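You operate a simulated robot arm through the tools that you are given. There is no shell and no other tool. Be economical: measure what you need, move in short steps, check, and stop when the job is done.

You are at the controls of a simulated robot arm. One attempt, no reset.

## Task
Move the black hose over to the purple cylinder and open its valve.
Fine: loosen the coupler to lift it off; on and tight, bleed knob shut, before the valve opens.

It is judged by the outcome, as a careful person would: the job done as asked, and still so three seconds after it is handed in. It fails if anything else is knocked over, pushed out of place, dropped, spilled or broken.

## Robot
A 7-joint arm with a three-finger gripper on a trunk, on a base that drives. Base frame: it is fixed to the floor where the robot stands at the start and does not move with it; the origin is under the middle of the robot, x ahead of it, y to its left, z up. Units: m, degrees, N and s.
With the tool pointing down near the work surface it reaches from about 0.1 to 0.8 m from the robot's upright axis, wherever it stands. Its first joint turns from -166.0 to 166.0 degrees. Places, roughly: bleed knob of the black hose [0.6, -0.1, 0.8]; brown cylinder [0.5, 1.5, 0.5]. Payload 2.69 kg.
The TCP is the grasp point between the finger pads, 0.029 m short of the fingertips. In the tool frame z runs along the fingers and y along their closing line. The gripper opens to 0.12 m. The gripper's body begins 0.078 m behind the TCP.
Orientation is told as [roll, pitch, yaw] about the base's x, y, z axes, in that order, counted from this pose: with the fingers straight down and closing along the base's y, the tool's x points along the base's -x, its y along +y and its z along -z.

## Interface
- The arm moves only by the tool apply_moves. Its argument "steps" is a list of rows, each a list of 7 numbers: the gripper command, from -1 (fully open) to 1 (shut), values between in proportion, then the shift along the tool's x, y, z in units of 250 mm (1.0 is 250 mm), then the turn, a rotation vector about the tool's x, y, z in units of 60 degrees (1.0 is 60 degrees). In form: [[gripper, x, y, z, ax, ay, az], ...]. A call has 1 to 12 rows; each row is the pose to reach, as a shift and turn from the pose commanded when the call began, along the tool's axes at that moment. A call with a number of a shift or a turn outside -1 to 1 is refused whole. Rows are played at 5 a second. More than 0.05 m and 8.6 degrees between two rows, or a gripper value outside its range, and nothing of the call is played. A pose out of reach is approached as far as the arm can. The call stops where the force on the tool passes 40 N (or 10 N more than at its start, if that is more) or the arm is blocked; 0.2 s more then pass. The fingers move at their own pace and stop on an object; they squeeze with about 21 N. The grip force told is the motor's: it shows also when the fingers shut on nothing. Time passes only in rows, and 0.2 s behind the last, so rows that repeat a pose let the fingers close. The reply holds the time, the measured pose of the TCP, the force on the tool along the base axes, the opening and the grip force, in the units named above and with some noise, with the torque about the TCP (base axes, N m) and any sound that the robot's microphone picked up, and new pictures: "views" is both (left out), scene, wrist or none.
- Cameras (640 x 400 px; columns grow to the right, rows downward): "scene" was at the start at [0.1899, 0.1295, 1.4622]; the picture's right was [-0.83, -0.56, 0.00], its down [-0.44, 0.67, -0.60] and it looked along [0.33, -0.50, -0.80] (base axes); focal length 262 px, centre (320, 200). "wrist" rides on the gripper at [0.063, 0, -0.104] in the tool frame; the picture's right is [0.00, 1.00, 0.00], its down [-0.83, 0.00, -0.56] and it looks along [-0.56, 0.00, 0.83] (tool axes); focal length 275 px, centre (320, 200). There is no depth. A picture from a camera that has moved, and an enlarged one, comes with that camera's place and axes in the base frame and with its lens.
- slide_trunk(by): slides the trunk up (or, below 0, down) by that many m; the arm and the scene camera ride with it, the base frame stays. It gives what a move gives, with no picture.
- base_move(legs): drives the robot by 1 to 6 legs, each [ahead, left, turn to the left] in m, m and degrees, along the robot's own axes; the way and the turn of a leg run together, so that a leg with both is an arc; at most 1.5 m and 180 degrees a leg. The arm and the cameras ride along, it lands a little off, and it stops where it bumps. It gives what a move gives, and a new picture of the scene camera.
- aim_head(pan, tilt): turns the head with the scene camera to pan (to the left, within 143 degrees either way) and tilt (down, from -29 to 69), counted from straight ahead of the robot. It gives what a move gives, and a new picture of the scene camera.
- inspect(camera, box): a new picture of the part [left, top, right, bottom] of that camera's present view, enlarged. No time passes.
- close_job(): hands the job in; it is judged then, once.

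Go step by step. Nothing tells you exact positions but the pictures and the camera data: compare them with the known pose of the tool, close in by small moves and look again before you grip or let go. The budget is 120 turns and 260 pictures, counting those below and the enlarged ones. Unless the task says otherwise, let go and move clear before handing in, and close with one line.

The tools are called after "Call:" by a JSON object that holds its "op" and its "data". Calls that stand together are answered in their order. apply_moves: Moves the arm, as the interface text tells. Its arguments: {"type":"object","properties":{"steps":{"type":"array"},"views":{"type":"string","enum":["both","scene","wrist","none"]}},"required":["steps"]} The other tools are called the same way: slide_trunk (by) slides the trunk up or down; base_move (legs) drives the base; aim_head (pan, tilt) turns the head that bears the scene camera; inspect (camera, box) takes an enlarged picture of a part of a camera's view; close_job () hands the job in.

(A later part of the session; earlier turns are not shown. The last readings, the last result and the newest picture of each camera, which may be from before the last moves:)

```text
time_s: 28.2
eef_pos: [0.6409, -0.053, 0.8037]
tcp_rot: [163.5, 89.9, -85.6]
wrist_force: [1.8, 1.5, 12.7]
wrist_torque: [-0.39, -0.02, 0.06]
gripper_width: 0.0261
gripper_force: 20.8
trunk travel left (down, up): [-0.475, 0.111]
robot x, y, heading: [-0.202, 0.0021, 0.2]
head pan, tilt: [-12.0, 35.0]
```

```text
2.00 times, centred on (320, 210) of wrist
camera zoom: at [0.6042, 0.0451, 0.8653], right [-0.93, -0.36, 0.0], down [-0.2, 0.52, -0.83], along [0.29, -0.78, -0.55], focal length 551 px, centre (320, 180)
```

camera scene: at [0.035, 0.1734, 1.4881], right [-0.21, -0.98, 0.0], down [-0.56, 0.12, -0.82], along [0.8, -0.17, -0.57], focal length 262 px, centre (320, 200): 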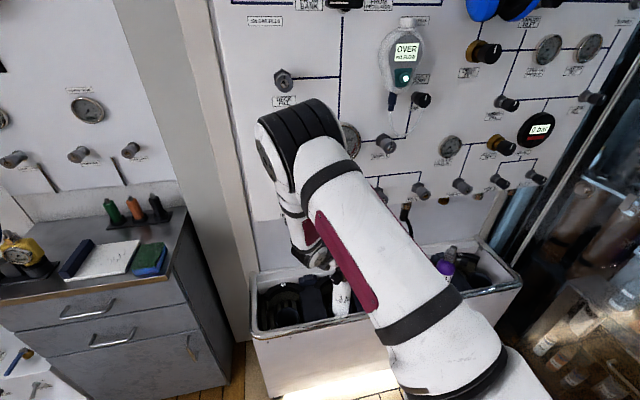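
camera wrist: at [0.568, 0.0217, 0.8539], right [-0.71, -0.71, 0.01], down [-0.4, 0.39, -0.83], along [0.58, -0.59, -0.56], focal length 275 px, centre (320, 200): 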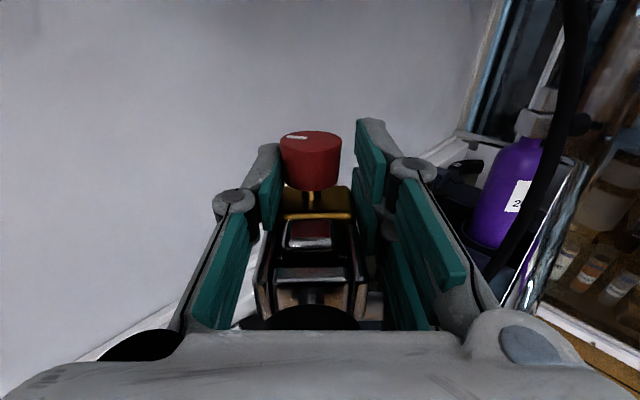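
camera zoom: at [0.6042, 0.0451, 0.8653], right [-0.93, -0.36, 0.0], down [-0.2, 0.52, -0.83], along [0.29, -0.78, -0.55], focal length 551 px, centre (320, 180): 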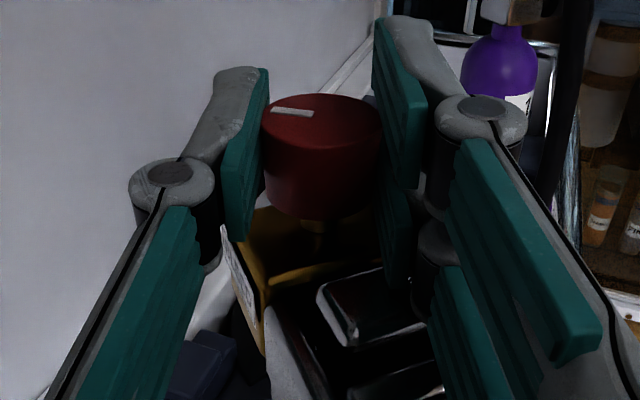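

The knob turned freely clockwise while the yoke stayed, so the bleed was fully open, the line is vented and nothing hisses. I return it to open, release, and back away for the clamp screw.

Call:
{"op": "apply_moves", "data": {"steps": [[1, 0.005, 0, 0, 0.1, 0, 0], [1, 0.005, 0, 0, 0.2, 0, 0], [1, 0.005, 0, 0, 0.3, 0, 0], [1, 0.005, 0, 0, 0.4, 0, 0], [0.3, 0.005, 0, 0, 0.4, 0, 0], [-0.1, 0.005, 0, 0, 0.4, 0, 0], [-0.1, 0.02, 0, 0, 0.4, 0, 0]], "views": "none"}}

Call:
{"op": "apply_moves", "data": {"steps": [[-0.3, 0, 0, -0.15, 0, 0, 0], [-0.3, 0, 0, -0.3, 0, 0, 0], [-0.3, 0, 0, -0.45, 0, 0, 0], [-0.3, 0, 0, -0.6, 0, 0, 0]], "views": "wrist"}}

Call:
{"op": "inspect", "data": {"camera": "wrist", "box": [260, 110, 400, 280]}}

```text
time_s: 29.8
eef_pos: [0.6408, -0.0533, 0.8092]
tcp_rot: [120.1, 90.1, -105.0]
wrist_force: [-5.3, 4.8, 1.6]
wrist_torque: [0.39, 0.35, -0.02]
gripper_width: 0.066
gripper_force: 0.1
trunk travel left (down, up): [-0.475, 0.111]
robot x, y, heading: [-0.197, -0.0035, 0.4]
head pan, tilt: [-12.0, 35.0]
```

```text
time_s: 30.8
eef_pos: [0.5346, 0.0513, 0.8068]
tcp_rot: [126.2, 89.9, -98.9]
wrist_force: [0.1, 0.4, -0.4]
wrist_torque: [-0.01, 0.01, -0.03]
gripper_width: 0.0781
gripper_force: 0.1
trunk travel left (down, up): [-0.475, 0.111]
robot x, y, heading: [-0.2029, -0.002, -0.0]
head pan, tilt: [-12.0, 35.0]
camera wrist: at [0.4623, 0.1267, 0.8686], right [-0.71, -0.71, 0.01], down [-0.4, 0.39, -0.83], along [0.58, -0.59, -0.56], focal length 275 px, centre (320, 200)
```

wrist: 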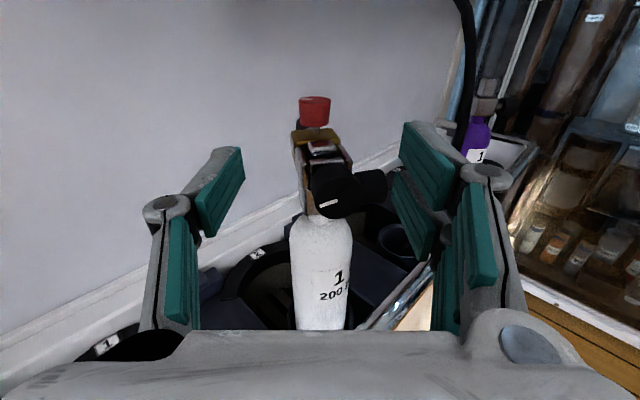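

```text
2.35 times, centred on (330, 195) of wrist
camera zoom: at [0.4623, 0.1267, 0.8686], right [-0.71, -0.71, 0.01], down [-0.4, 0.39, -0.83], along [0.58, -0.59, -0.56], focal length 648 px, centre (296, 212)
```

zoom: 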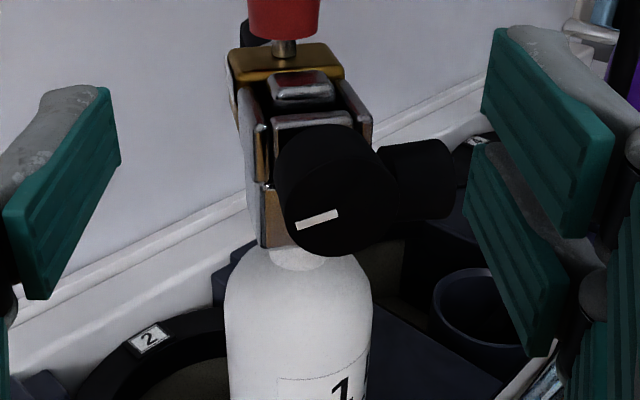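

The bottle now sits about 13° counterclockwise from before, harmless, but the clamp axis is now near -32° heading. I align the hand with that axis at the clamp knob's height and look.

Call:
{"op": "apply_moves", "data": {"steps": [[0.1, -0.05, 0.025, -0.05, 0.054, 0, 0], [0.167, -0.1, 0.05, -0.05, 0.108, 0, 0], [0.167, -0.15, 0.075, -0.05, 0.162, 0, 0], [0.167, -0.2, 0.1015, 0.008, 0.217, 0, 0]], "views": "wrist"}}

Call:
{"op": "inspect", "data": {"camera": "wrist", "box": [220, 90, 420, 290]}}

```text
time_s: 31.8
eef_pos: [0.5159, 0.0348, 0.7594]
tcp_rot: [91.2, 90.0, -120.8]
wrist_force: [0.4, -0.1, -0.4]
wrist_torque: [-0.04, -0.01, -0.01]
gripper_width: 0.0499
gripper_force: 0.1
trunk travel left (down, up): [-0.475, 0.111]
robot x, y, heading: [-0.2015, 0.0004, -0.1]
head pan, tilt: [-12.0, 35.0]
camera wrist: at [0.4296, 0.0902, 0.8206], right [-0.53, -0.85, 0.01], down [-0.47, 0.29, -0.83], along [0.7, -0.44, -0.56], focal length 275 px, centre (320, 200)
```

wrist: 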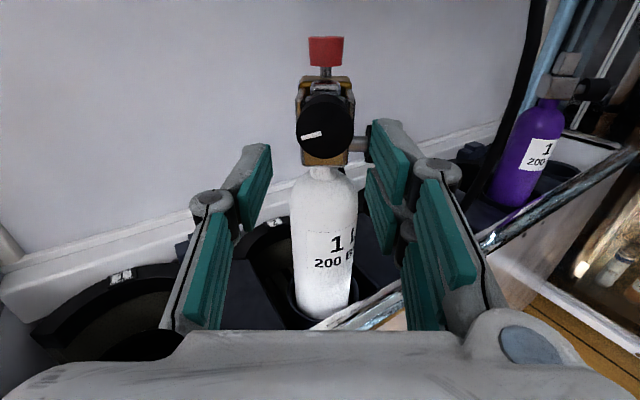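

```text
2.00 times, centred on (320, 190) of wrist
camera zoom: at [0.4296, 0.0902, 0.8206], right [-0.53, -0.85, 0.01], down [-0.47, 0.29, -0.83], along [0.7, -0.44, -0.56], focal length 551 px, centre (320, 220)
```

zoom: 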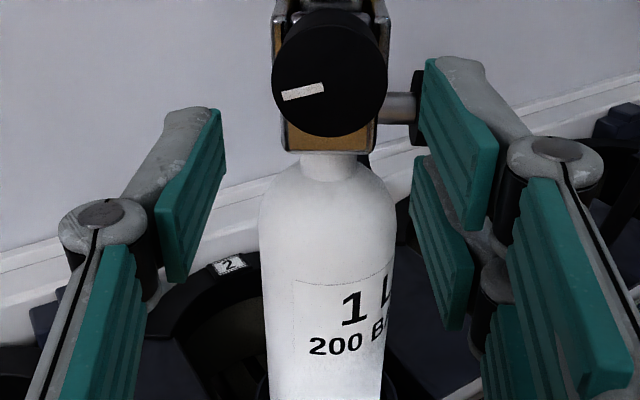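

Aligned: the knob is about 6 mm higher, 3 mm right and 53 mm ahead of the TCP. I advance onto it and close.

Call:
{"op": "apply_moves", "data": {"steps": [[0.167, 0.024, 0.01, 0.07, 0, 0, 0], [0.167, 0.024, 0.01, 0.14, 0, 0, 0], [0.167, 0.024, 0.01, 0.21, 0, 0, 0], [0.167, 0.024, 0.01, 0.21, 0, 0, 0]], "views": "wrist"}}

Call:
{"op": "inspect", "data": {"camera": "wrist", "box": [220, 90, 420, 290]}}

```text
time_s: 32.8
eef_pos: [0.5606, 0.0042, 0.7642]
tcp_rot: [97.8, 89.8, -114.1]
wrist_force: [0.1, -0.8, 0.4]
wrist_torque: [-0.01, -0.02, -0.01]
gripper_width: 0.0499
gripper_force: 0.1
trunk travel left (down, up): [-0.475, 0.111]
robot x, y, heading: [-0.1977, -0.0003, 0.0]
head pan, tilt: [-12.0, 35.0]
camera wrist: at [0.4725, 0.0599, 0.8268], right [-0.53, -0.85, 0.01], down [-0.47, 0.29, -0.83], along [0.7, -0.44, -0.56], focal length 275 px, centre (320, 200)
```

wrist: 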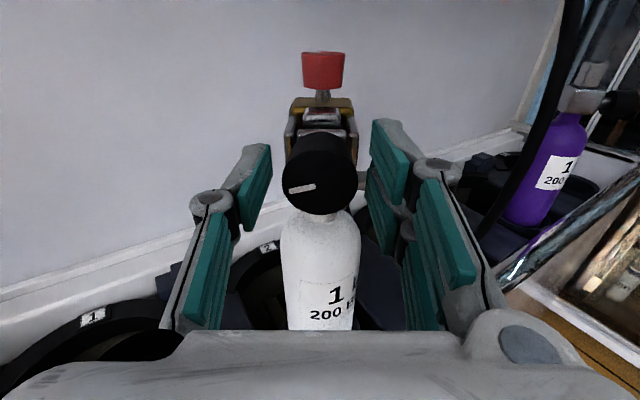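

```text
2.00 times, centred on (320, 190) of wrist
camera zoom: at [0.4725, 0.0599, 0.8268], right [-0.53, -0.85, 0.01], down [-0.47, 0.29, -0.83], along [0.7, -0.44, -0.56], focal length 551 px, centre (320, 220)
```

zoom: 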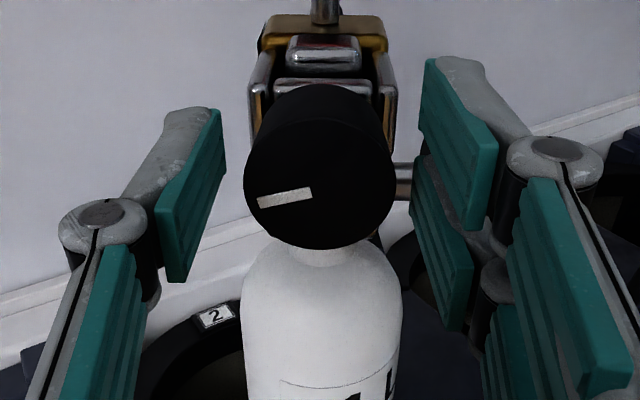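

Knob is centred between the fingers. I close on it and turn counterclockwise (as seen from outside) to loosen.

Call:
{"op": "apply_moves", "data": {"steps": [[0.3, 0.01, 0, 0.012, 0, 0, 0], [1, 0.01, 0, 0.012, 0, 0, 0], [1, 0.01, 0, 0.012, 0, 0, 0], [1, 0.01, 0, 0.012, 0, 0, -0.14], [1, 0.01, 0, 0.012, 0, 0, -0.28], [1, 0.01, 0, 0.012, 0, 0, -0.42]], "views": "wrist"}}

Call:
{"op": "inspect", "data": {"camera": "wrist", "box": [220, 90, 420, 290]}}

```text
time_s: 34.2
eef_pos: [0.5628, 0.0028, 0.7677]
tcp_rot: [90.0, 64.5, -122.1]
wrist_force: [-1.2, 2.0, -1.1]
wrist_torque: [0.26, 0.33, -0.02]
gripper_width: 0.0333
gripper_force: 21.1
trunk travel left (down, up): [-0.475, 0.111]
robot x, y, heading: [-0.1986, -0.0008, 0.1]
head pan, tilt: [-12.0, 35.0]
camera wrist: at [0.4902, 0.0807, 0.8229], right [-0.48, -0.76, 0.43], down [-0.66, -0.01, -0.75], along [0.58, -0.64, -0.5], focal length 275 px, centre (320, 200)
```

wrist: 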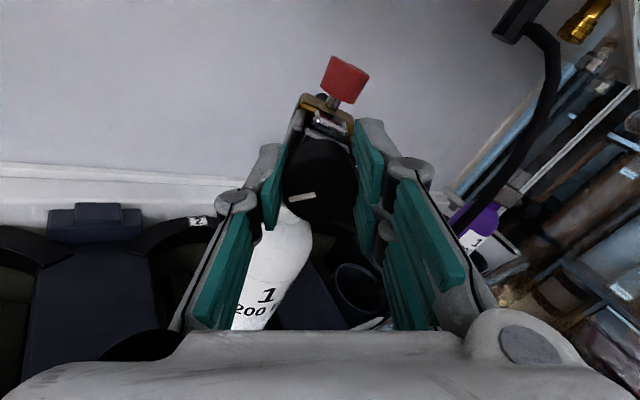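

```text
2.00 times, centred on (320, 190) of wrist
camera zoom: at [0.4902, 0.0807, 0.8229], right [-0.48, -0.76, 0.43], down [-0.66, -0.01, -0.75], along [0.58, -0.64, -0.5], focal length 551 px, centre (320, 220)
```

zoom: 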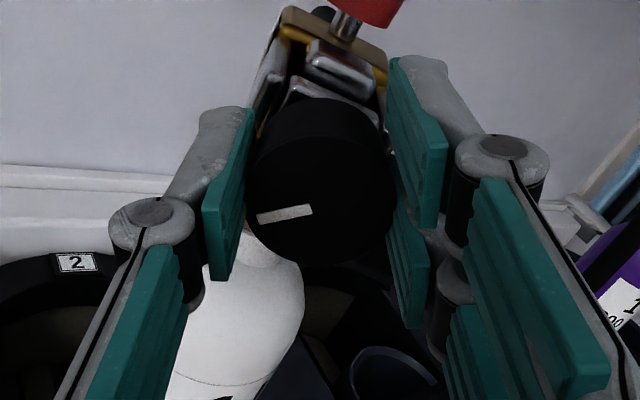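

The clamp knob turns with the hand and the bottle stays put. I keep loosening.

Call:
{"op": "apply_moves", "data": {"steps": [[1, 0, 0, 0, 0, 0, -0.14], [1, 0, 0, 0, 0, 0, -0.28], [1, 0, 0, 0, 0, 0, -0.42], [1, 0, 0, 0, 0, 0, -0.56], [1, 0, 0, 0, 0, 0, -0.7], [1, 0, 0, 0, 0, 0, -0.84], [1, 0, 0, 0, 0, 0, -0.98]], "views": "wrist"}}

Call:
{"op": "inspect", "data": {"camera": "wrist", "box": [220, 90, 420, 290]}}

```text
time_s: 35.8
eef_pos: [0.5639, 0.0029, 0.767]
tcp_rot: [90.0, 5.8, -122.1]
wrist_force: [1.4, 1.2, -3.4]
wrist_torque: [0.16, 0.13, 0.11]
gripper_width: 0.0331
gripper_force: 20.7
trunk travel left (down, up): [-0.475, 0.111]
robot x, y, heading: [-0.2013, -0.0016, 0.3]
head pan, tilt: [-12.0, 35.0]
camera wrist: at [0.5096, 0.1116, 0.7725], right [-0.05, -0.08, 1.0], down [-0.91, -0.41, -0.08], along [0.41, -0.91, -0.05], focal length 275 px, centre (320, 200)
```

wrist: 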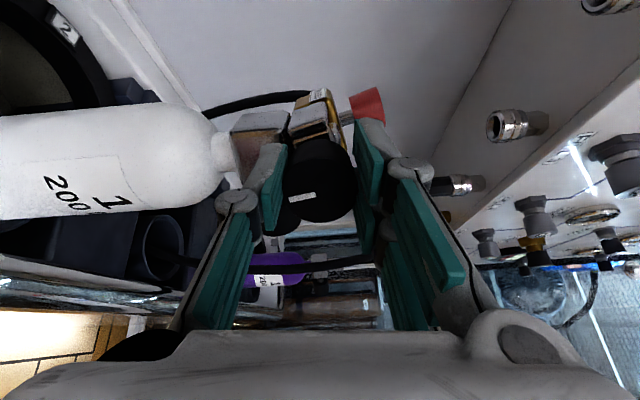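

```text
2.00 times, centred on (320, 190) of wrist
camera zoom: at [0.5096, 0.1116, 0.7725], right [-0.05, -0.08, 1.0], down [-0.91, -0.41, -0.08], along [0.41, -0.91, -0.05], focal length 551 px, centre (320, 220)
```

zoom: 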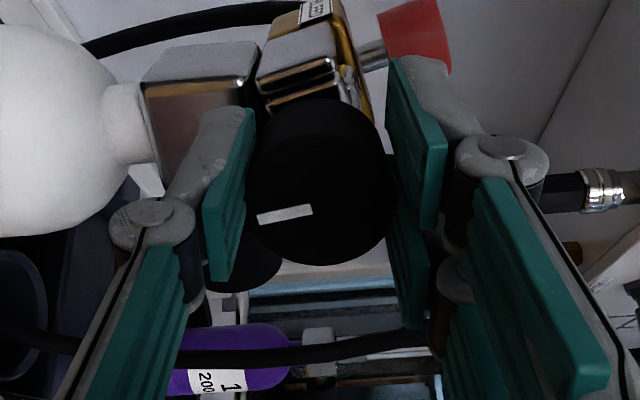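

84° of loosening so far, still turning freely. I continue.

Call:
{"op": "apply_moves", "data": {"steps": [[1, 0, 0, 0, 0, 0, -0.14], [1, 0, 0, 0, 0, 0, -0.28], [1, 0, 0, 0, 0, 0, -0.42], [1, 0, 0, 0, 0, 0, -0.56], [1, 0, 0, 0, 0, 0, -0.7], [1, 0, 0, 0, 0, 0, -0.84], [1, 0, 0, 0, 0, 0, -0.98]], "views": "wrist"}}

```text
time_s: 37.4
eef_pos: [0.5638, 0.0035, 0.7664]
tcp_rot: [89.9, -53.0, -122.0]
wrist_force: [1.7, 1.1, -3.9]
wrist_torque: [0.18, 0.24, 0.1]
gripper_width: 0.0331
gripper_force: 21.2
trunk travel left (down, up): [-0.475, 0.111]
robot x, y, heading: [-0.2045, -0.0048, 0.4]
head pan, tilt: [-12.0, 35.0]
camera wrist: at [0.4957, 0.0904, 0.7152], right [0.43, 0.68, 0.6], down [-0.73, -0.13, 0.67], along [0.53, -0.72, 0.45], focal length 275 px, centre (320, 200)
```

wrist: 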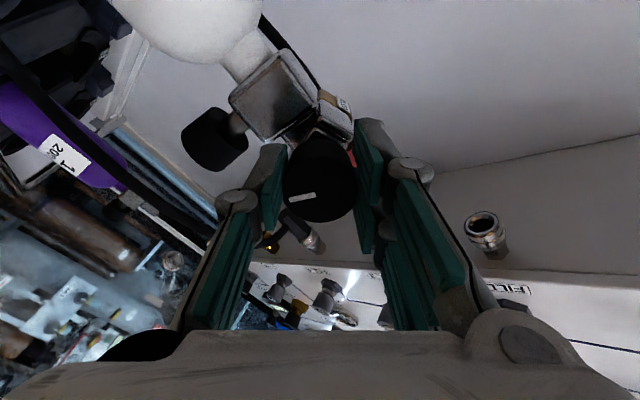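

143° turned with almost no resistance. One more stroke, then I'll inspect the gap between the clamp pad and the post.

Call:
{"op": "apply_moves", "data": {"steps": [[1, 0, 0, 0, 0, 0, -0.14], [1, 0, 0, 0, 0, 0, -0.28], [1, 0, 0, 0, 0, 0, -0.42], [1, 0, 0, 0, 0, 0, -0.56], [1, 0, 0, 0, 0, 0, -0.7], [1, 0, 0, 0, 0, 0, -0.84], [1, 0, 0, 0, 0, 0, -0.98]], "views": "wrist"}}

```text
time_s: 39.0
eef_pos: [0.5728, 0.0058, 0.7866]
tcp_rot: [-85.9, -70.1, 55.2]
wrist_force: [1.3, -0.8, -1.5]
wrist_torque: [0.13, 0.23, -0.02]
gripper_width: 0.0331
gripper_force: 20.8
out of reach, approached as far as the arm can: row 7
trunk travel left (down, up): [-0.475, 0.111]
robot x, y, heading: [-0.1985, -0.0005, -0.2]
head pan, tilt: [-12.0, 35.0]
camera wrist: at [0.4723, 0.041, 0.7285], right [0.47, 0.81, -0.35], down [-0.31, 0.52, 0.79], along [0.82, -0.27, 0.5], focal length 275 px, centre (320, 200)
```

wrist: 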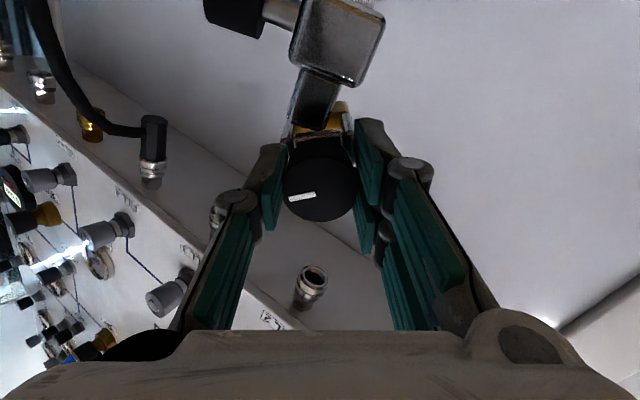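

A joint limit made the hand rise 20 mm, and the coupler seems to have slid partly up the post. I'm looking closely before anything else.

Call:
{"op": "inspect", "data": {"camera": "wrist", "box": [220, 0, 420, 240]}}

Call:
{"op": "inspect", "data": {"camera": "scene", "box": [240, 180, 420, 340]}}

```text
1.67 times, centred on (320, 120) of wrist
camera zoom: at [0.4723, 0.041, 0.7285], right [0.47, 0.81, -0.35], down [-0.31, 0.52, 0.79], along [0.82, -0.27, 0.5], focal length 459 px, centre (320, 333)
```

zoom: 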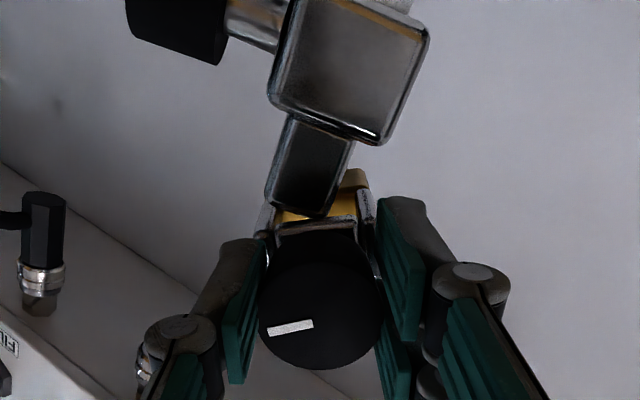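

```text
2.50 times, centred on (330, 260) of scene
camera zoom: at [0.0357, 0.1725, 1.4882], right [-0.21, -0.98, 0.0], down [-0.56, 0.12, -0.82], along [0.8, -0.17, -0.57], focal length 655 px, centre (295, 50)
```

zoom: 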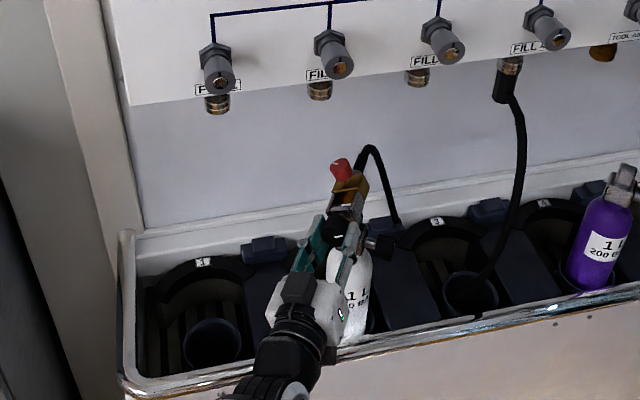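

The coupler has come loose and is riding up the post, held by its clamp knob in my gripper, with the bottle still seated. I lift it slowly straight up the rest of the way.

Call:
{"op": "apply_moves", "data": {"steps": [[1, -0.05, -0.019, 0, 0, 0, 0], [1, -0.1, -0.037, 0, 0, 0, 0], [1, -0.15, -0.056, 0, 0, 0, 0]], "views": "both"}}

Call:
{"op": "inspect", "data": {"camera": "scene", "box": [260, 190, 420, 330]}}

```text
time_s: 39.8
eef_pos: [0.5735, 0.0051, 0.7868]
tcp_rot: [-85.9, -70.2, 55.2]
wrist_force: [-0.8, 1.9, -3.2]
wrist_torque: [0.12, 0.2, 0.03]
gripper_width: 0.0328
gripper_force: 21.3
out of reach, approached as far as the arm can: row 1, 2, 3
trunk travel left (down, up): [-0.475, 0.111]
robot x, y, heading: [-0.1955, 0.0039, 0.1]
head pan, tilt: [-12.0, 35.0]
camera scene: at [0.0353, 0.1729, 1.4882], right [-0.21, -0.98, 0.0], down [-0.56, 0.12, -0.82], along [0.8, -0.17, -0.57], focal length 262 px, centre (320, 200)
camera wrist: at [0.4723, 0.0416, 0.7285], right [0.47, 0.81, -0.34], down [-0.31, 0.52, 0.79], along [0.82, -0.27, 0.5], focal length 275 px, centre (320, 200)
```

scene: 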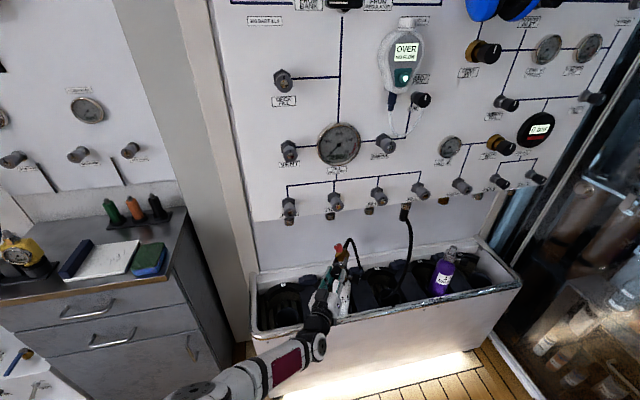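
wrist: 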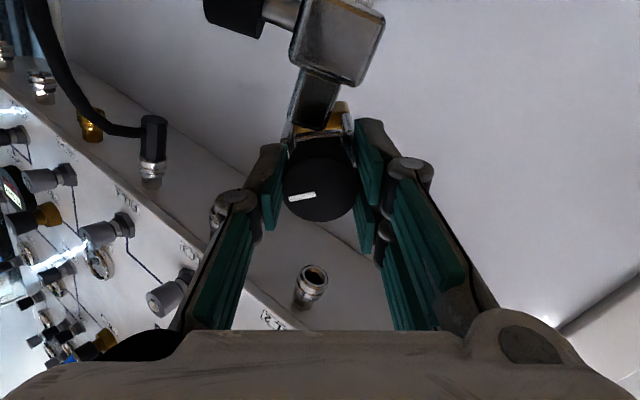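

```text
2.86 times, centred on (340, 260) of scene
camera zoom: at [0.0353, 0.1729, 1.4882], right [-0.21, -0.98, 0.0], down [-0.56, 0.12, -0.82], along [0.8, -0.17, -0.57], focal length 749 px, centre (263, 29)
```

zoom: 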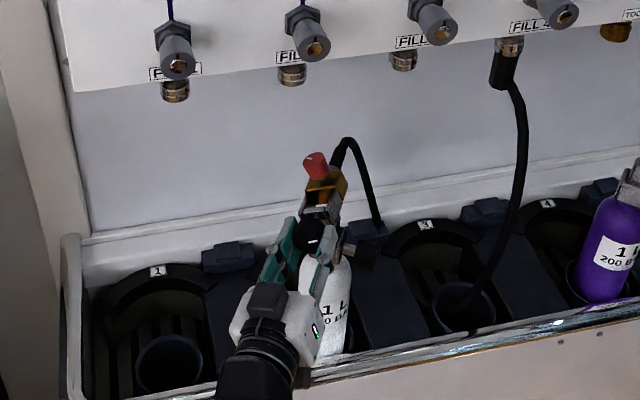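

The arm is at its joint limits here, but the trunk can lift it straight up. I raise it 4 cm and look.

Call:
{"op": "slide_trunk", "data": {"by": 0.04}}

Call:
{"op": "inspect", "data": {"camera": "scene", "box": [260, 190, 420, 330]}}

Call:
{"op": "inspect", "data": {"camera": "wrist", "box": [180, 0, 420, 240]}}

```text
time_s: 40.6
eef_pos: [0.5348, 0.0061, 0.8269]
tcp_rot: [-85.8, -70.1, 55.2]
wrist_force: [0.5, 0.3, -3.7]
wrist_torque: [0.11, 0.24, 0.0]
gripper_width: 0.0329
gripper_force: 20.9
trunk travel left (down, up): [-0.515, 0.071]
robot x, y, heading: [-0.1987, -0.0026, -0.0]
head pan, tilt: [-12.0, 35.0]
```

```text
2.86 times, centred on (340, 260) of scene
camera zoom: at [-0.0028, 0.1728, 1.5285], right [-0.21, -0.98, 0.0], down [-0.56, 0.12, -0.82], along [0.8, -0.17, -0.57], focal length 749 px, centre (263, 29)
```

zoom: 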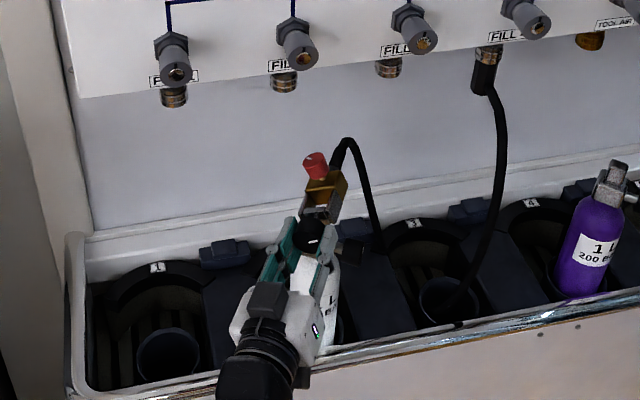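

```text
1.67 times, centred on (300, 120) of wrist
camera zoom: at [0.4342, 0.0414, 0.7687], right [0.47, 0.81, -0.34], down [-0.31, 0.52, 0.79], along [0.82, -0.27, 0.5], focal length 459 px, centre (353, 333)
```

zoom: 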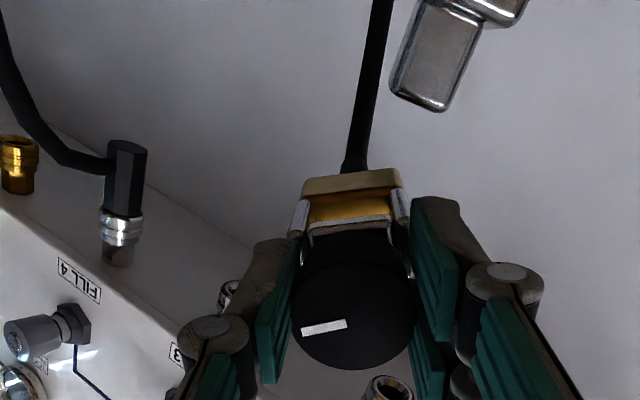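

The coupler is off cleanly, held by its clamp knob, and the white bottle is still standing in its socket. I raise the trunk further, then view everything before driving right.

Call:
{"op": "slide_trunk", "data": {"by": 0.06}}

Call:
{"op": "aim_head", "data": {"pan": -20, "tilt": 40}}

Call:
{"op": "inspect", "data": {"camera": "scene", "box": [220, 130, 460, 290]}}

```text
time_s: 41.6
eef_pos: [0.4663, 0.0053, 0.8865]
tcp_rot: [-85.7, -70.2, 55.1]
wrist_force: [0.0, 0.2, -3.7]
wrist_torque: [0.11, 0.25, -0.02]
gripper_width: 0.033
gripper_force: 21.4
trunk travel left (down, up): [-0.575, 0.011]
robot x, y, heading: [-0.2002, 0.004, 0.0]
head pan, tilt: [-12.0, 35.0]
```

```text
time_s: 42.3
eef_pos: [0.4663, 0.0049, 0.8859]
tcp_rot: [-85.7, -70.2, 55.2]
wrist_force: [0.8, -1.7, -3.8]
wrist_torque: [0.12, 0.24, 0.01]
gripper_width: 0.033
gripper_force: 21.5
trunk travel left (down, up): [-0.575, 0.011]
robot x, y, heading: [-0.1999, -0.0014, -0.1]
head pan, tilt: [-20.0, 40.0]
camera scene: at [-0.0809, 0.162, 1.5806], right [-0.34, -0.94, 0.0], down [-0.6, 0.22, -0.77], along [0.72, -0.26, -0.64], focal length 262 px, centre (320, 200)
```

scene: 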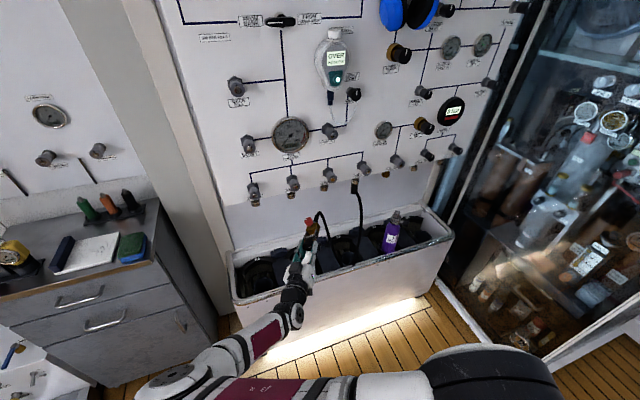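

```text
2.50 times, centred on (340, 210) of scene
camera zoom: at [-0.0809, 0.162, 1.5806], right [-0.34, -0.94, 0.0], down [-0.6, 0.22, -0.77], along [0.72, -0.26, -0.64], focal length 655 px, centre (270, 175)
```

zoom: 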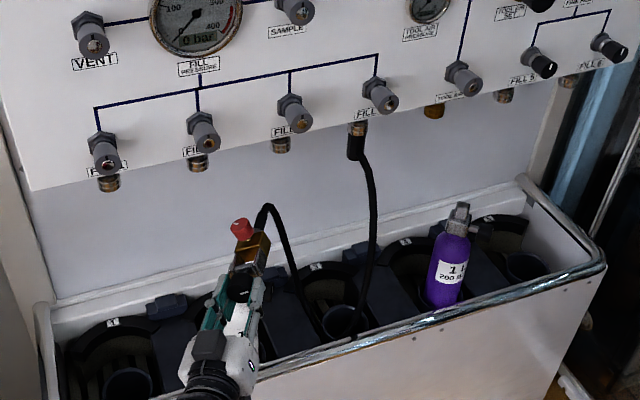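

The fill line reads 0 bar and everything stands. The purple valve has the same orientation as the white's originally (heading -45°). I rotate the hand back about 12° to level the coupler and leave the joint limit.

Call:
{"op": "apply_moves", "data": {"steps": [[1, 0, 0, 0, 0, 0, 0.05], [1, 0, 0, 0, 0, 0, 0.1], [1, 0, 0, 0, 0, 0, 0.15], [1, 0, 0, 0, 0, 0, 0.2]], "views": "wrist"}}

Call:
{"op": "inspect", "data": {"camera": "scene", "box": [260, 190, 360, 290]}}

```text
time_s: 43.3
eef_pos: [0.4674, 0.006, 0.8877]
tcp_rot: [-79.2, -82.2, 48.5]
wrist_force: [0.0, 0.0, -4.2]
wrist_torque: [0.12, 0.22, -0.04]
gripper_width: 0.0331
gripper_force: 21.0
trunk travel left (down, up): [-0.575, 0.011]
robot x, y, heading: [-0.2, -0.0017, 0.4]
head pan, tilt: [-20.0, 40.0]
camera wrist: at [0.372, 0.0528, 0.8255], right [0.5, 0.85, -0.14], down [-0.4, 0.37, 0.84], along [0.77, -0.37, 0.53], focal length 275 px, centre (320, 200)
```

wrist: 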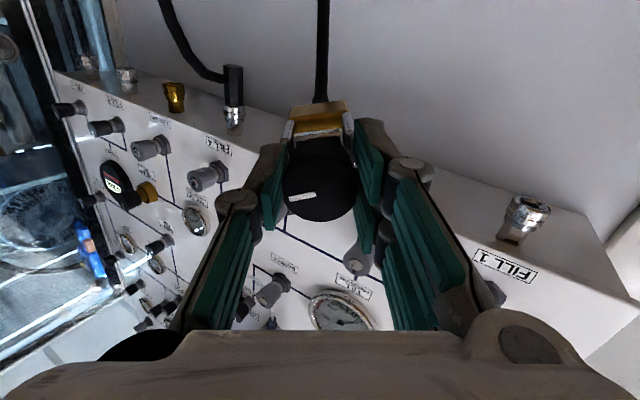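

```text
4.00 times, centred on (310, 240) of scene
camera zoom: at [-0.081, 0.1619, 1.5805], right [-0.34, -0.94, 0.0], down [-0.6, 0.22, -0.77], along [0.72, -0.26, -0.64], focal length 1048 px, centre (360, 40)
```

zoom: 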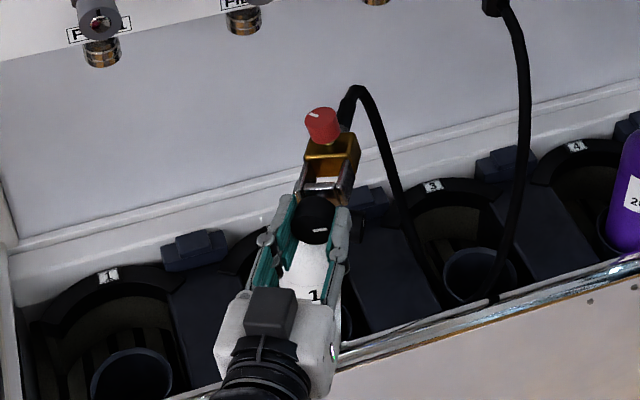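

The coupler still leans about 18° in roll. I rotate on by that much and re-check.

Call:
{"op": "apply_moves", "data": {"steps": [[1, 0, 0, 0, 0, 0, 0.1], [1, 0, 0, 0, 0, 0, 0.2], [1, 0, 0, 0, 0, 0, 0.3]], "views": "none"}}

Call:
{"op": "inspect", "data": {"camera": "scene", "box": [260, 190, 360, 290]}}

Call:
{"op": "inspect", "data": {"camera": "wrist", "box": [240, 60, 400, 240]}}

```text
time_s: 44.1
eef_pos: [0.4667, 0.0062, 0.8871]
tcp_rot: [81.9, -79.6, -112.8]
wrist_force: [0.9, -0.4, -3.2]
wrist_torque: [0.13, 0.22, 0.0]
gripper_width: 0.0331
gripper_force: 21.3
trunk travel left (down, up): [-0.575, 0.011]
robot x, y, heading: [-0.1961, 0.0028, 0.3]
head pan, tilt: [-20.0, 40.0]
```

```text
4.00 times, centred on (310, 240) of scene
camera zoom: at [-0.081, 0.162, 1.5805], right [-0.34, -0.94, 0.0], down [-0.6, 0.22, -0.77], along [0.72, -0.26, -0.64], focal length 1048 px, centre (360, 40)
```

zoom: 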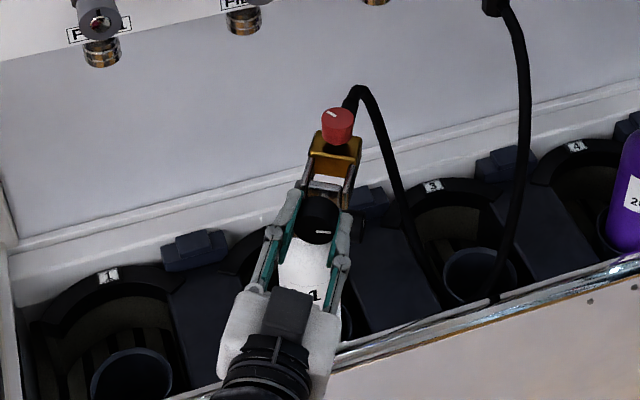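

```text
2.22 times, centred on (320, 150) of wrist
camera zoom: at [0.3823, 0.069, 0.8258], right [0.51, 0.84, 0.17], down [-0.53, 0.15, 0.83], along [0.68, -0.52, 0.53], focal length 612 px, centre (320, 311)
```

zoom: 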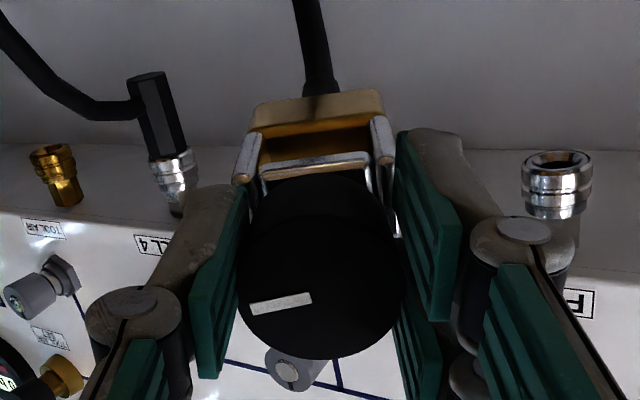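

The coupler is upright now. I drive the base 0.42 m to the right with it held high.

Call:
{"op": "base_move", "data": {"legs": [[0, -0.42, 0]]}}

Call:
{"op": "inspect", "data": {"camera": "scene", "box": [200, 130, 440, 290]}}

```text
time_s: 46.6
eef_pos: [0.468, -0.4053, 0.8871]
tcp_rot: [81.8, -79.7, -112.6]
wrist_force: [-0.4, -0.4, -4.1]
wrist_torque: [0.16, 0.22, -0.02]
gripper_width: 0.0332
gripper_force: 21.1
trunk travel left (down, up): [-0.575, 0.011]
robot x, y, heading: [-0.1958, -0.4156, 0.2]
head pan, tilt: [-20.0, 40.0]
camera scene: at [-0.0804, -0.2506, 1.5805], right [-0.34, -0.94, 0.0], down [-0.61, 0.22, -0.77], along [0.72, -0.26, -0.64], focal length 262 px, centre (320, 200)
```

scene: 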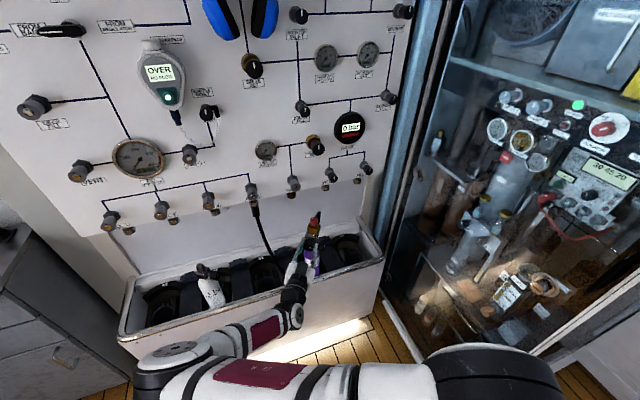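

```text
2.50 times, centred on (320, 210) of scene
camera zoom: at [-0.0804, -0.2506, 1.5805], right [-0.34, -0.94, 0.0], down [-0.61, 0.22, -0.77], along [0.72, -0.26, -0.64], focal length 655 px, centre (320, 175)
```

zoom: 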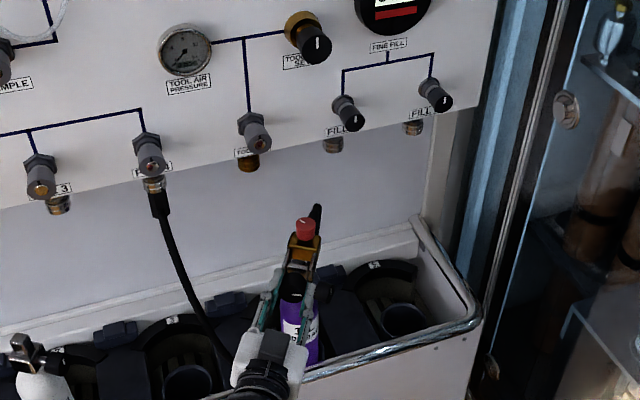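

The coupler hovers near the purple bottle and the white one stands undisturbed. I yaw the hand 14° clockwise to -45° and move it to hover above the purple post.

Call:
{"op": "apply_moves", "data": {"steps": [[1, 0.02, 0.04, 0.09, 0.06, -0.01, 0], [1, 0.05, 0.08, 0.18, 0.12, -0.02, 0], [1, 0.08, 0.12, 0.27, 0.18, -0.03, 0], [1, 0.1, 0.15, 0.34, 0.23, -0.04, 0.006], [1, 0.106, 0.178, 0.405, 0.23, -0.04, 0.006]], "views": "both"}}

Call:
{"op": "inspect", "data": {"camera": "wrist", "box": [200, 0, 440, 220]}}

Call:
{"op": "inspect", "data": {"camera": "scene", "box": [260, 180, 380, 290]}}

```text
time_s: 47.8
eef_pos: [0.5386, -0.4104, 0.8747]
tcp_rot: [75.2, -78.6, -119.5]
wrist_force: [0.0, 0.0, -3.7]
wrist_torque: [0.18, 0.18, 0.0]
gripper_width: 0.0328
gripper_force: 21.6
out of reach, approached as far as the arm can: row 4, 5
trunk travel left (down, up): [-0.575, 0.011]
robot x, y, heading: [-0.1975, -0.4153, 0.4]
head pan, tilt: [-20.0, 40.0]
camera scene: at [-0.0804, -0.2505, 1.5805], right [-0.34, -0.94, 0.0], down [-0.61, 0.22, -0.77], along [0.72, -0.26, -0.64], focal length 262 px, centre (320, 200)
camera wrist: at [0.4691, -0.3274, 0.8163], right [0.69, 0.7, 0.18], down [-0.48, 0.25, 0.84], along [0.55, -0.67, 0.5], focal length 275 px, centre (320, 200)
```

scene: 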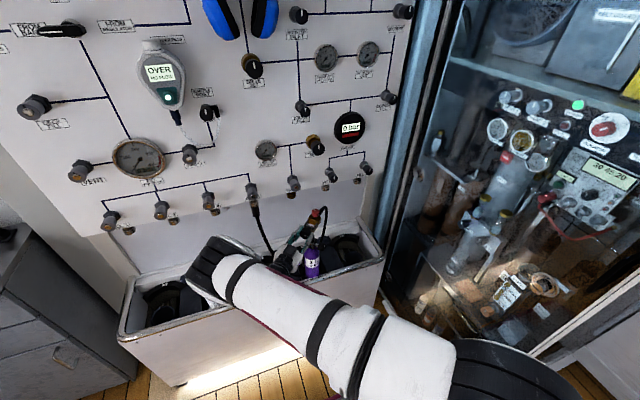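
wrist: 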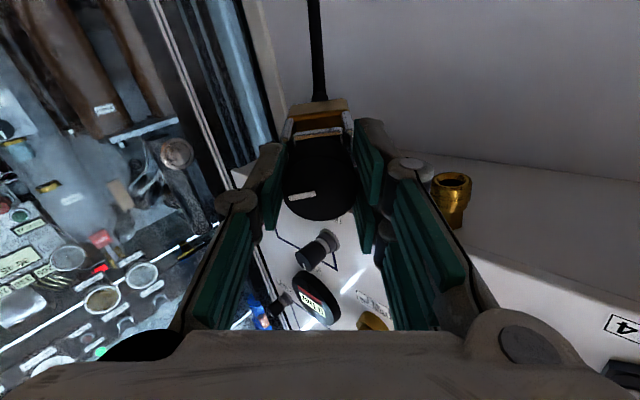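

```text
1.82 times, centred on (320, 110) of wrist
camera zoom: at [0.4691, -0.3274, 0.8163], right [0.69, 0.7, 0.18], down [-0.48, 0.25, 0.84], along [0.55, -0.67, 0.5], focal length 500 px, centre (320, 364)
```

zoom: 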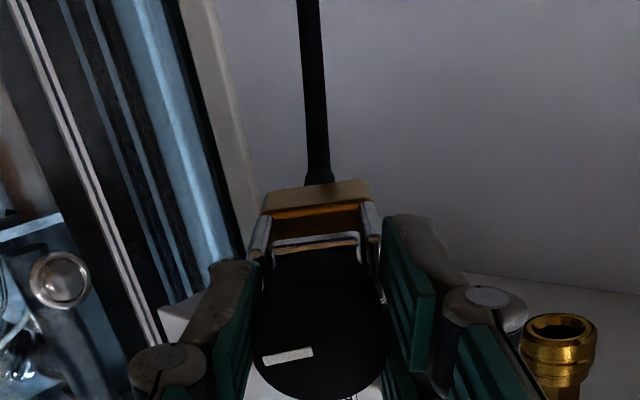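

```text
3.64 times, centred on (320, 235) of scene
camera zoom: at [-0.0804, -0.2505, 1.5805], right [-0.34, -0.94, 0.0], down [-0.61, 0.22, -0.77], along [0.72, -0.26, -0.64], focal length 953 px, centre (320, 73)
```

zoom: 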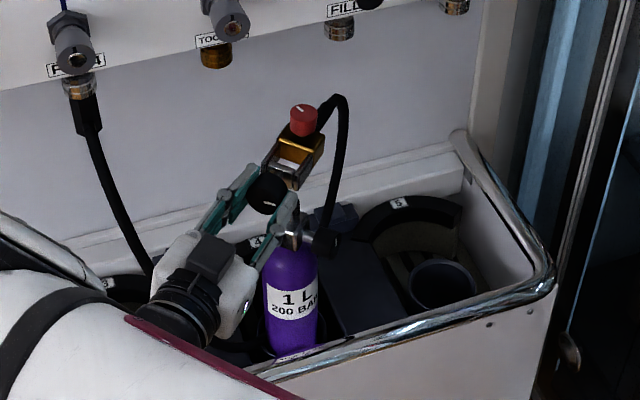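

The heading is right, at about -44°, but the arm is near its reach limit. I retract the arm 6 cm and drive the base 10 cm forward so it works at a comfortable distance.

Call:
{"op": "apply_moves", "data": {"steps": [[1, -0.01, -0.09, -0.08, 0, 0, 0], [1, -0.025, -0.18, -0.16, 0, 0, 0]], "views": "none"}}

Call:
{"op": "base_move", "data": {"legs": [[0.1, 0, 0]]}}

Call:
{"op": "inspect", "data": {"camera": "scene", "box": [260, 180, 380, 290]}}

```text
time_s: 48.4
eef_pos: [0.474, -0.4145, 0.877]
tcp_rot: [81.4, -79.8, -126.2]
wrist_force: [0.0, -0.2, -4.0]
wrist_torque: [0.2, 0.19, -0.01]
gripper_width: 0.0328
gripper_force: 20.8
trunk travel left (down, up): [-0.575, 0.011]
robot x, y, heading: [-0.1992, -0.4169, 0.2]
head pan, tilt: [-20.0, 40.0]
```

```text
time_s: 49.6
eef_pos: [0.5764, -0.4185, 0.8758]
tcp_rot: [81.4, -79.7, -126.3]
wrist_force: [0.2, -0.6, -3.7]
wrist_torque: [0.19, 0.22, 0.02]
gripper_width: 0.033
gripper_force: 21.2
trunk travel left (down, up): [-0.575, 0.011]
robot x, y, heading: [-0.0988, -0.4096, -0.6]
head pan, tilt: [-20.0, 40.0]
camera scene: at [0.0223, -0.2509, 1.5806], right [-0.34, -0.94, 0.0], down [-0.6, 0.22, -0.77], along [0.72, -0.26, -0.64], focal length 262 px, centre (320, 200)
```

scene: 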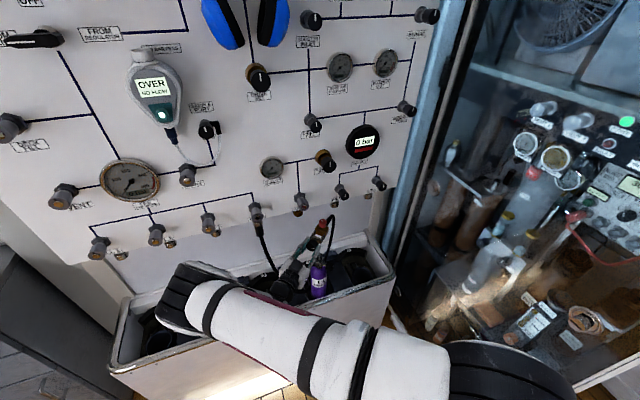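

```text
3.64 times, centred on (320, 235) of scene
camera zoom: at [0.0223, -0.2509, 1.5806], right [-0.34, -0.94, 0.0], down [-0.6, 0.22, -0.77], along [0.72, -0.26, -0.64], focal length 953 px, centre (320, 73)
```

zoom: 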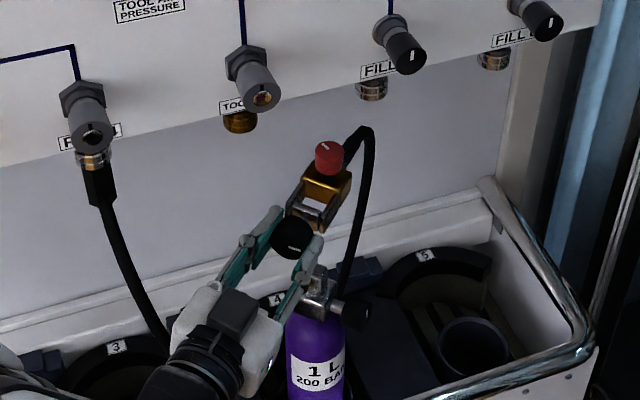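

The coupler hovers just above and left of the purple post, and the elbow is well above the bottles. I check the wrist view for alignment.

Call:
{"op": "inspect", "data": {"camera": "wrist", "box": [180, 0, 460, 240]}}

Call:
{"op": "inspect", "data": {"camera": "scene", "box": [285, 210, 355, 280]}}

```text
1.67 times, centred on (320, 120) of wrist
camera zoom: at [0.5095, -0.3351, 0.8161], right [0.7, 0.69, 0.17], down [-0.48, 0.27, 0.83], along [0.53, -0.67, 0.52], focal length 459 px, centre (320, 333)
```

zoom: 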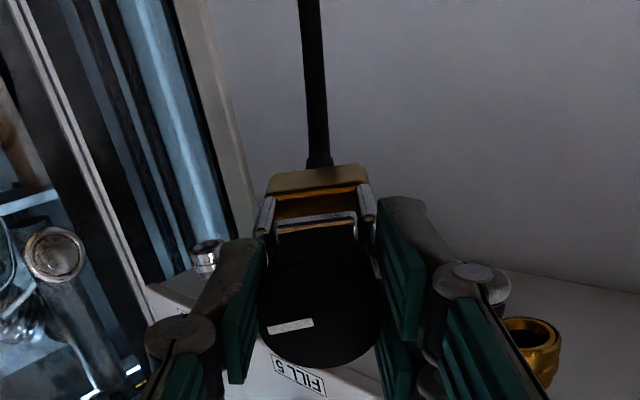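

```text
5.71 times, centred on (320, 245) of scene
camera zoom: at [0.0223, -0.2509, 1.5806], right [-0.34, -0.94, 0.0], down [-0.6, 0.22, -0.77], along [0.72, -0.26, -0.64], focal length 1498 px, centre (320, -57)
```

zoom: 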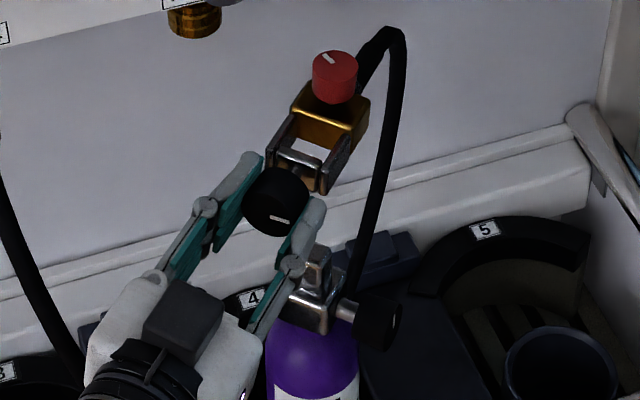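

I estimate the post at about (0.615, -0.462), so the coupler must shift about 8 mm to -y. I make that correction while descending 4.5 cm with the arm, which should bring the post into the wrist view.

Call:
{"op": "apply_moves", "data": {"steps": [[1, 0.06, -0.016, 0.012, 0, 0, 0], [1, 0.115, -0.032, 0.023, 0, 0, 0], [1, 0.172, -0.047, 0.034, 0, 0, 0]], "views": "none"}}

Call:
{"op": "inspect", "data": {"camera": "wrist", "box": [180, 0, 460, 240]}}

Call:
{"op": "inspect", "data": {"camera": "scene", "box": [285, 210, 355, 280]}}

```text
time_s: 50.4
eef_pos: [0.5779, -0.4257, 0.8312]
tcp_rot: [81.2, -79.7, -126.1]
wrist_force: [-0.3, -0.3, -3.3]
wrist_torque: [0.17, 0.17, 0.0]
gripper_width: 0.0329
gripper_force: 21.0
trunk travel left (down, up): [-0.575, 0.011]
robot x, y, heading: [-0.0969, -0.4105, -0.0]
head pan, tilt: [-20.0, 40.0]
```

```text
1.67 times, centred on (320, 120) of wrist
camera zoom: at [0.5118, -0.3436, 0.7707], right [0.7, 0.69, 0.17], down [-0.48, 0.27, 0.83], along [0.53, -0.66, 0.52], focal length 459 px, centre (320, 333)
```

zoom: 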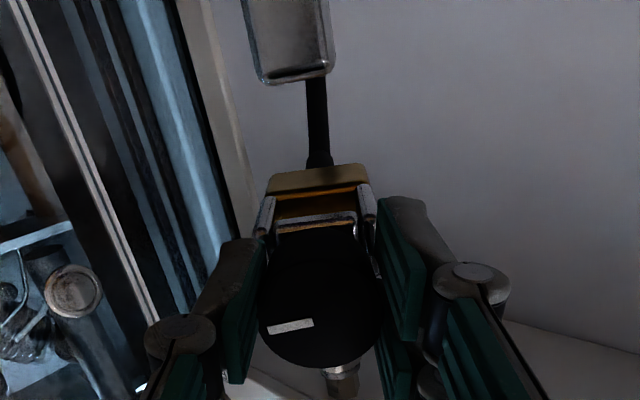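

```text
5.71 times, centred on (320, 245) of scene
camera zoom: at [0.0223, -0.2508, 1.5805], right [-0.34, -0.94, 0.0], down [-0.6, 0.22, -0.77], along [0.72, -0.26, -0.64], focal length 1498 px, centre (320, -57)
```

zoom: 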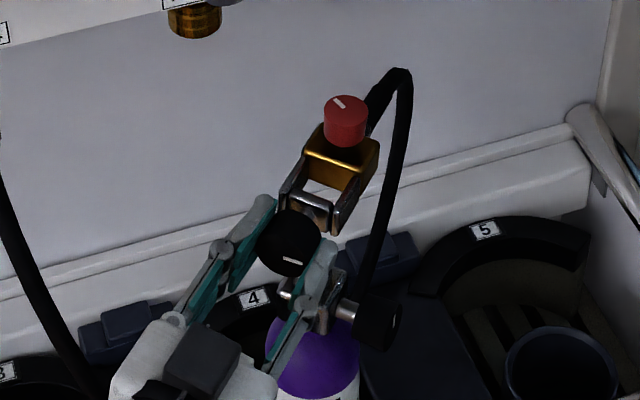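

The post is now visible at the top of the wrist view. Measured there, the coupler needs about 3 mm sideways and a couple of mm forward, so I correct this and descend 2 cm more, staying just above the post.

Call:
{"op": "apply_moves", "data": {"steps": [[1, 0.04, -0.001, 0.006, 0, 0, 0], [1, 0.08, -0.002, 0.011, 0, 0, 0], [1, 0.08, -0.002, 0.011, 0, 0, 0]], "views": "none"}}

Call:
{"op": "inspect", "data": {"camera": "wrist", "box": [240, 20, 400, 180]}}

Call:
{"op": "inspect", "data": {"camera": "scene", "box": [295, 215, 345, 265]}}

```text
time_s: 51.2
eef_pos: [0.583, -0.425, 0.8103]
tcp_rot: [81.2, -79.7, -126.2]
wrist_force: [0.0, -0.7, -3.6]
wrist_torque: [0.16, 0.18, -0.02]
gripper_width: 0.0332
gripper_force: 20.9
trunk travel left (down, up): [-0.575, 0.011]
robot x, y, heading: [-0.0978, -0.4096, -0.1]
head pan, tilt: [-20.0, 40.0]
```

```text
2.50 times, centred on (320, 100) of wrist
camera zoom: at [0.5165, -0.3433, 0.7502], right [0.7, 0.69, 0.17], down [-0.48, 0.27, 0.83], along [0.53, -0.67, 0.52], focal length 688 px, centre (320, 450)
```

zoom: 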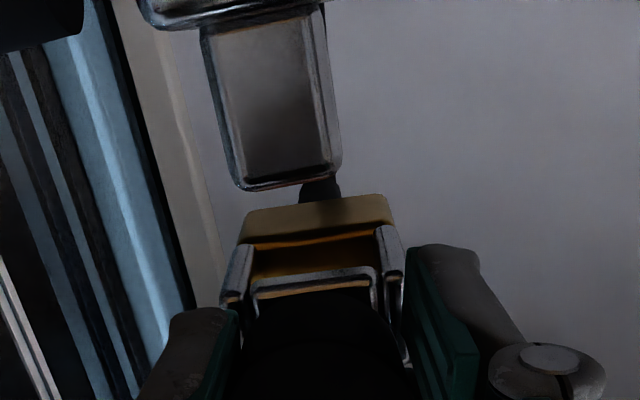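

```text
8.00 times, centred on (320, 240) of scene
camera zoom: at [0.0224, -0.2509, 1.5805], right [-0.34, -0.94, 0.0], down [-0.6, 0.22, -0.77], along [0.72, -0.26, -0.64], focal length 2097 px, centre (320, -120)
```

zoom: 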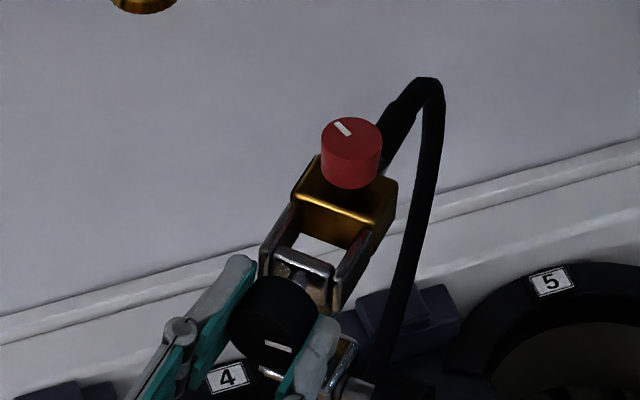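

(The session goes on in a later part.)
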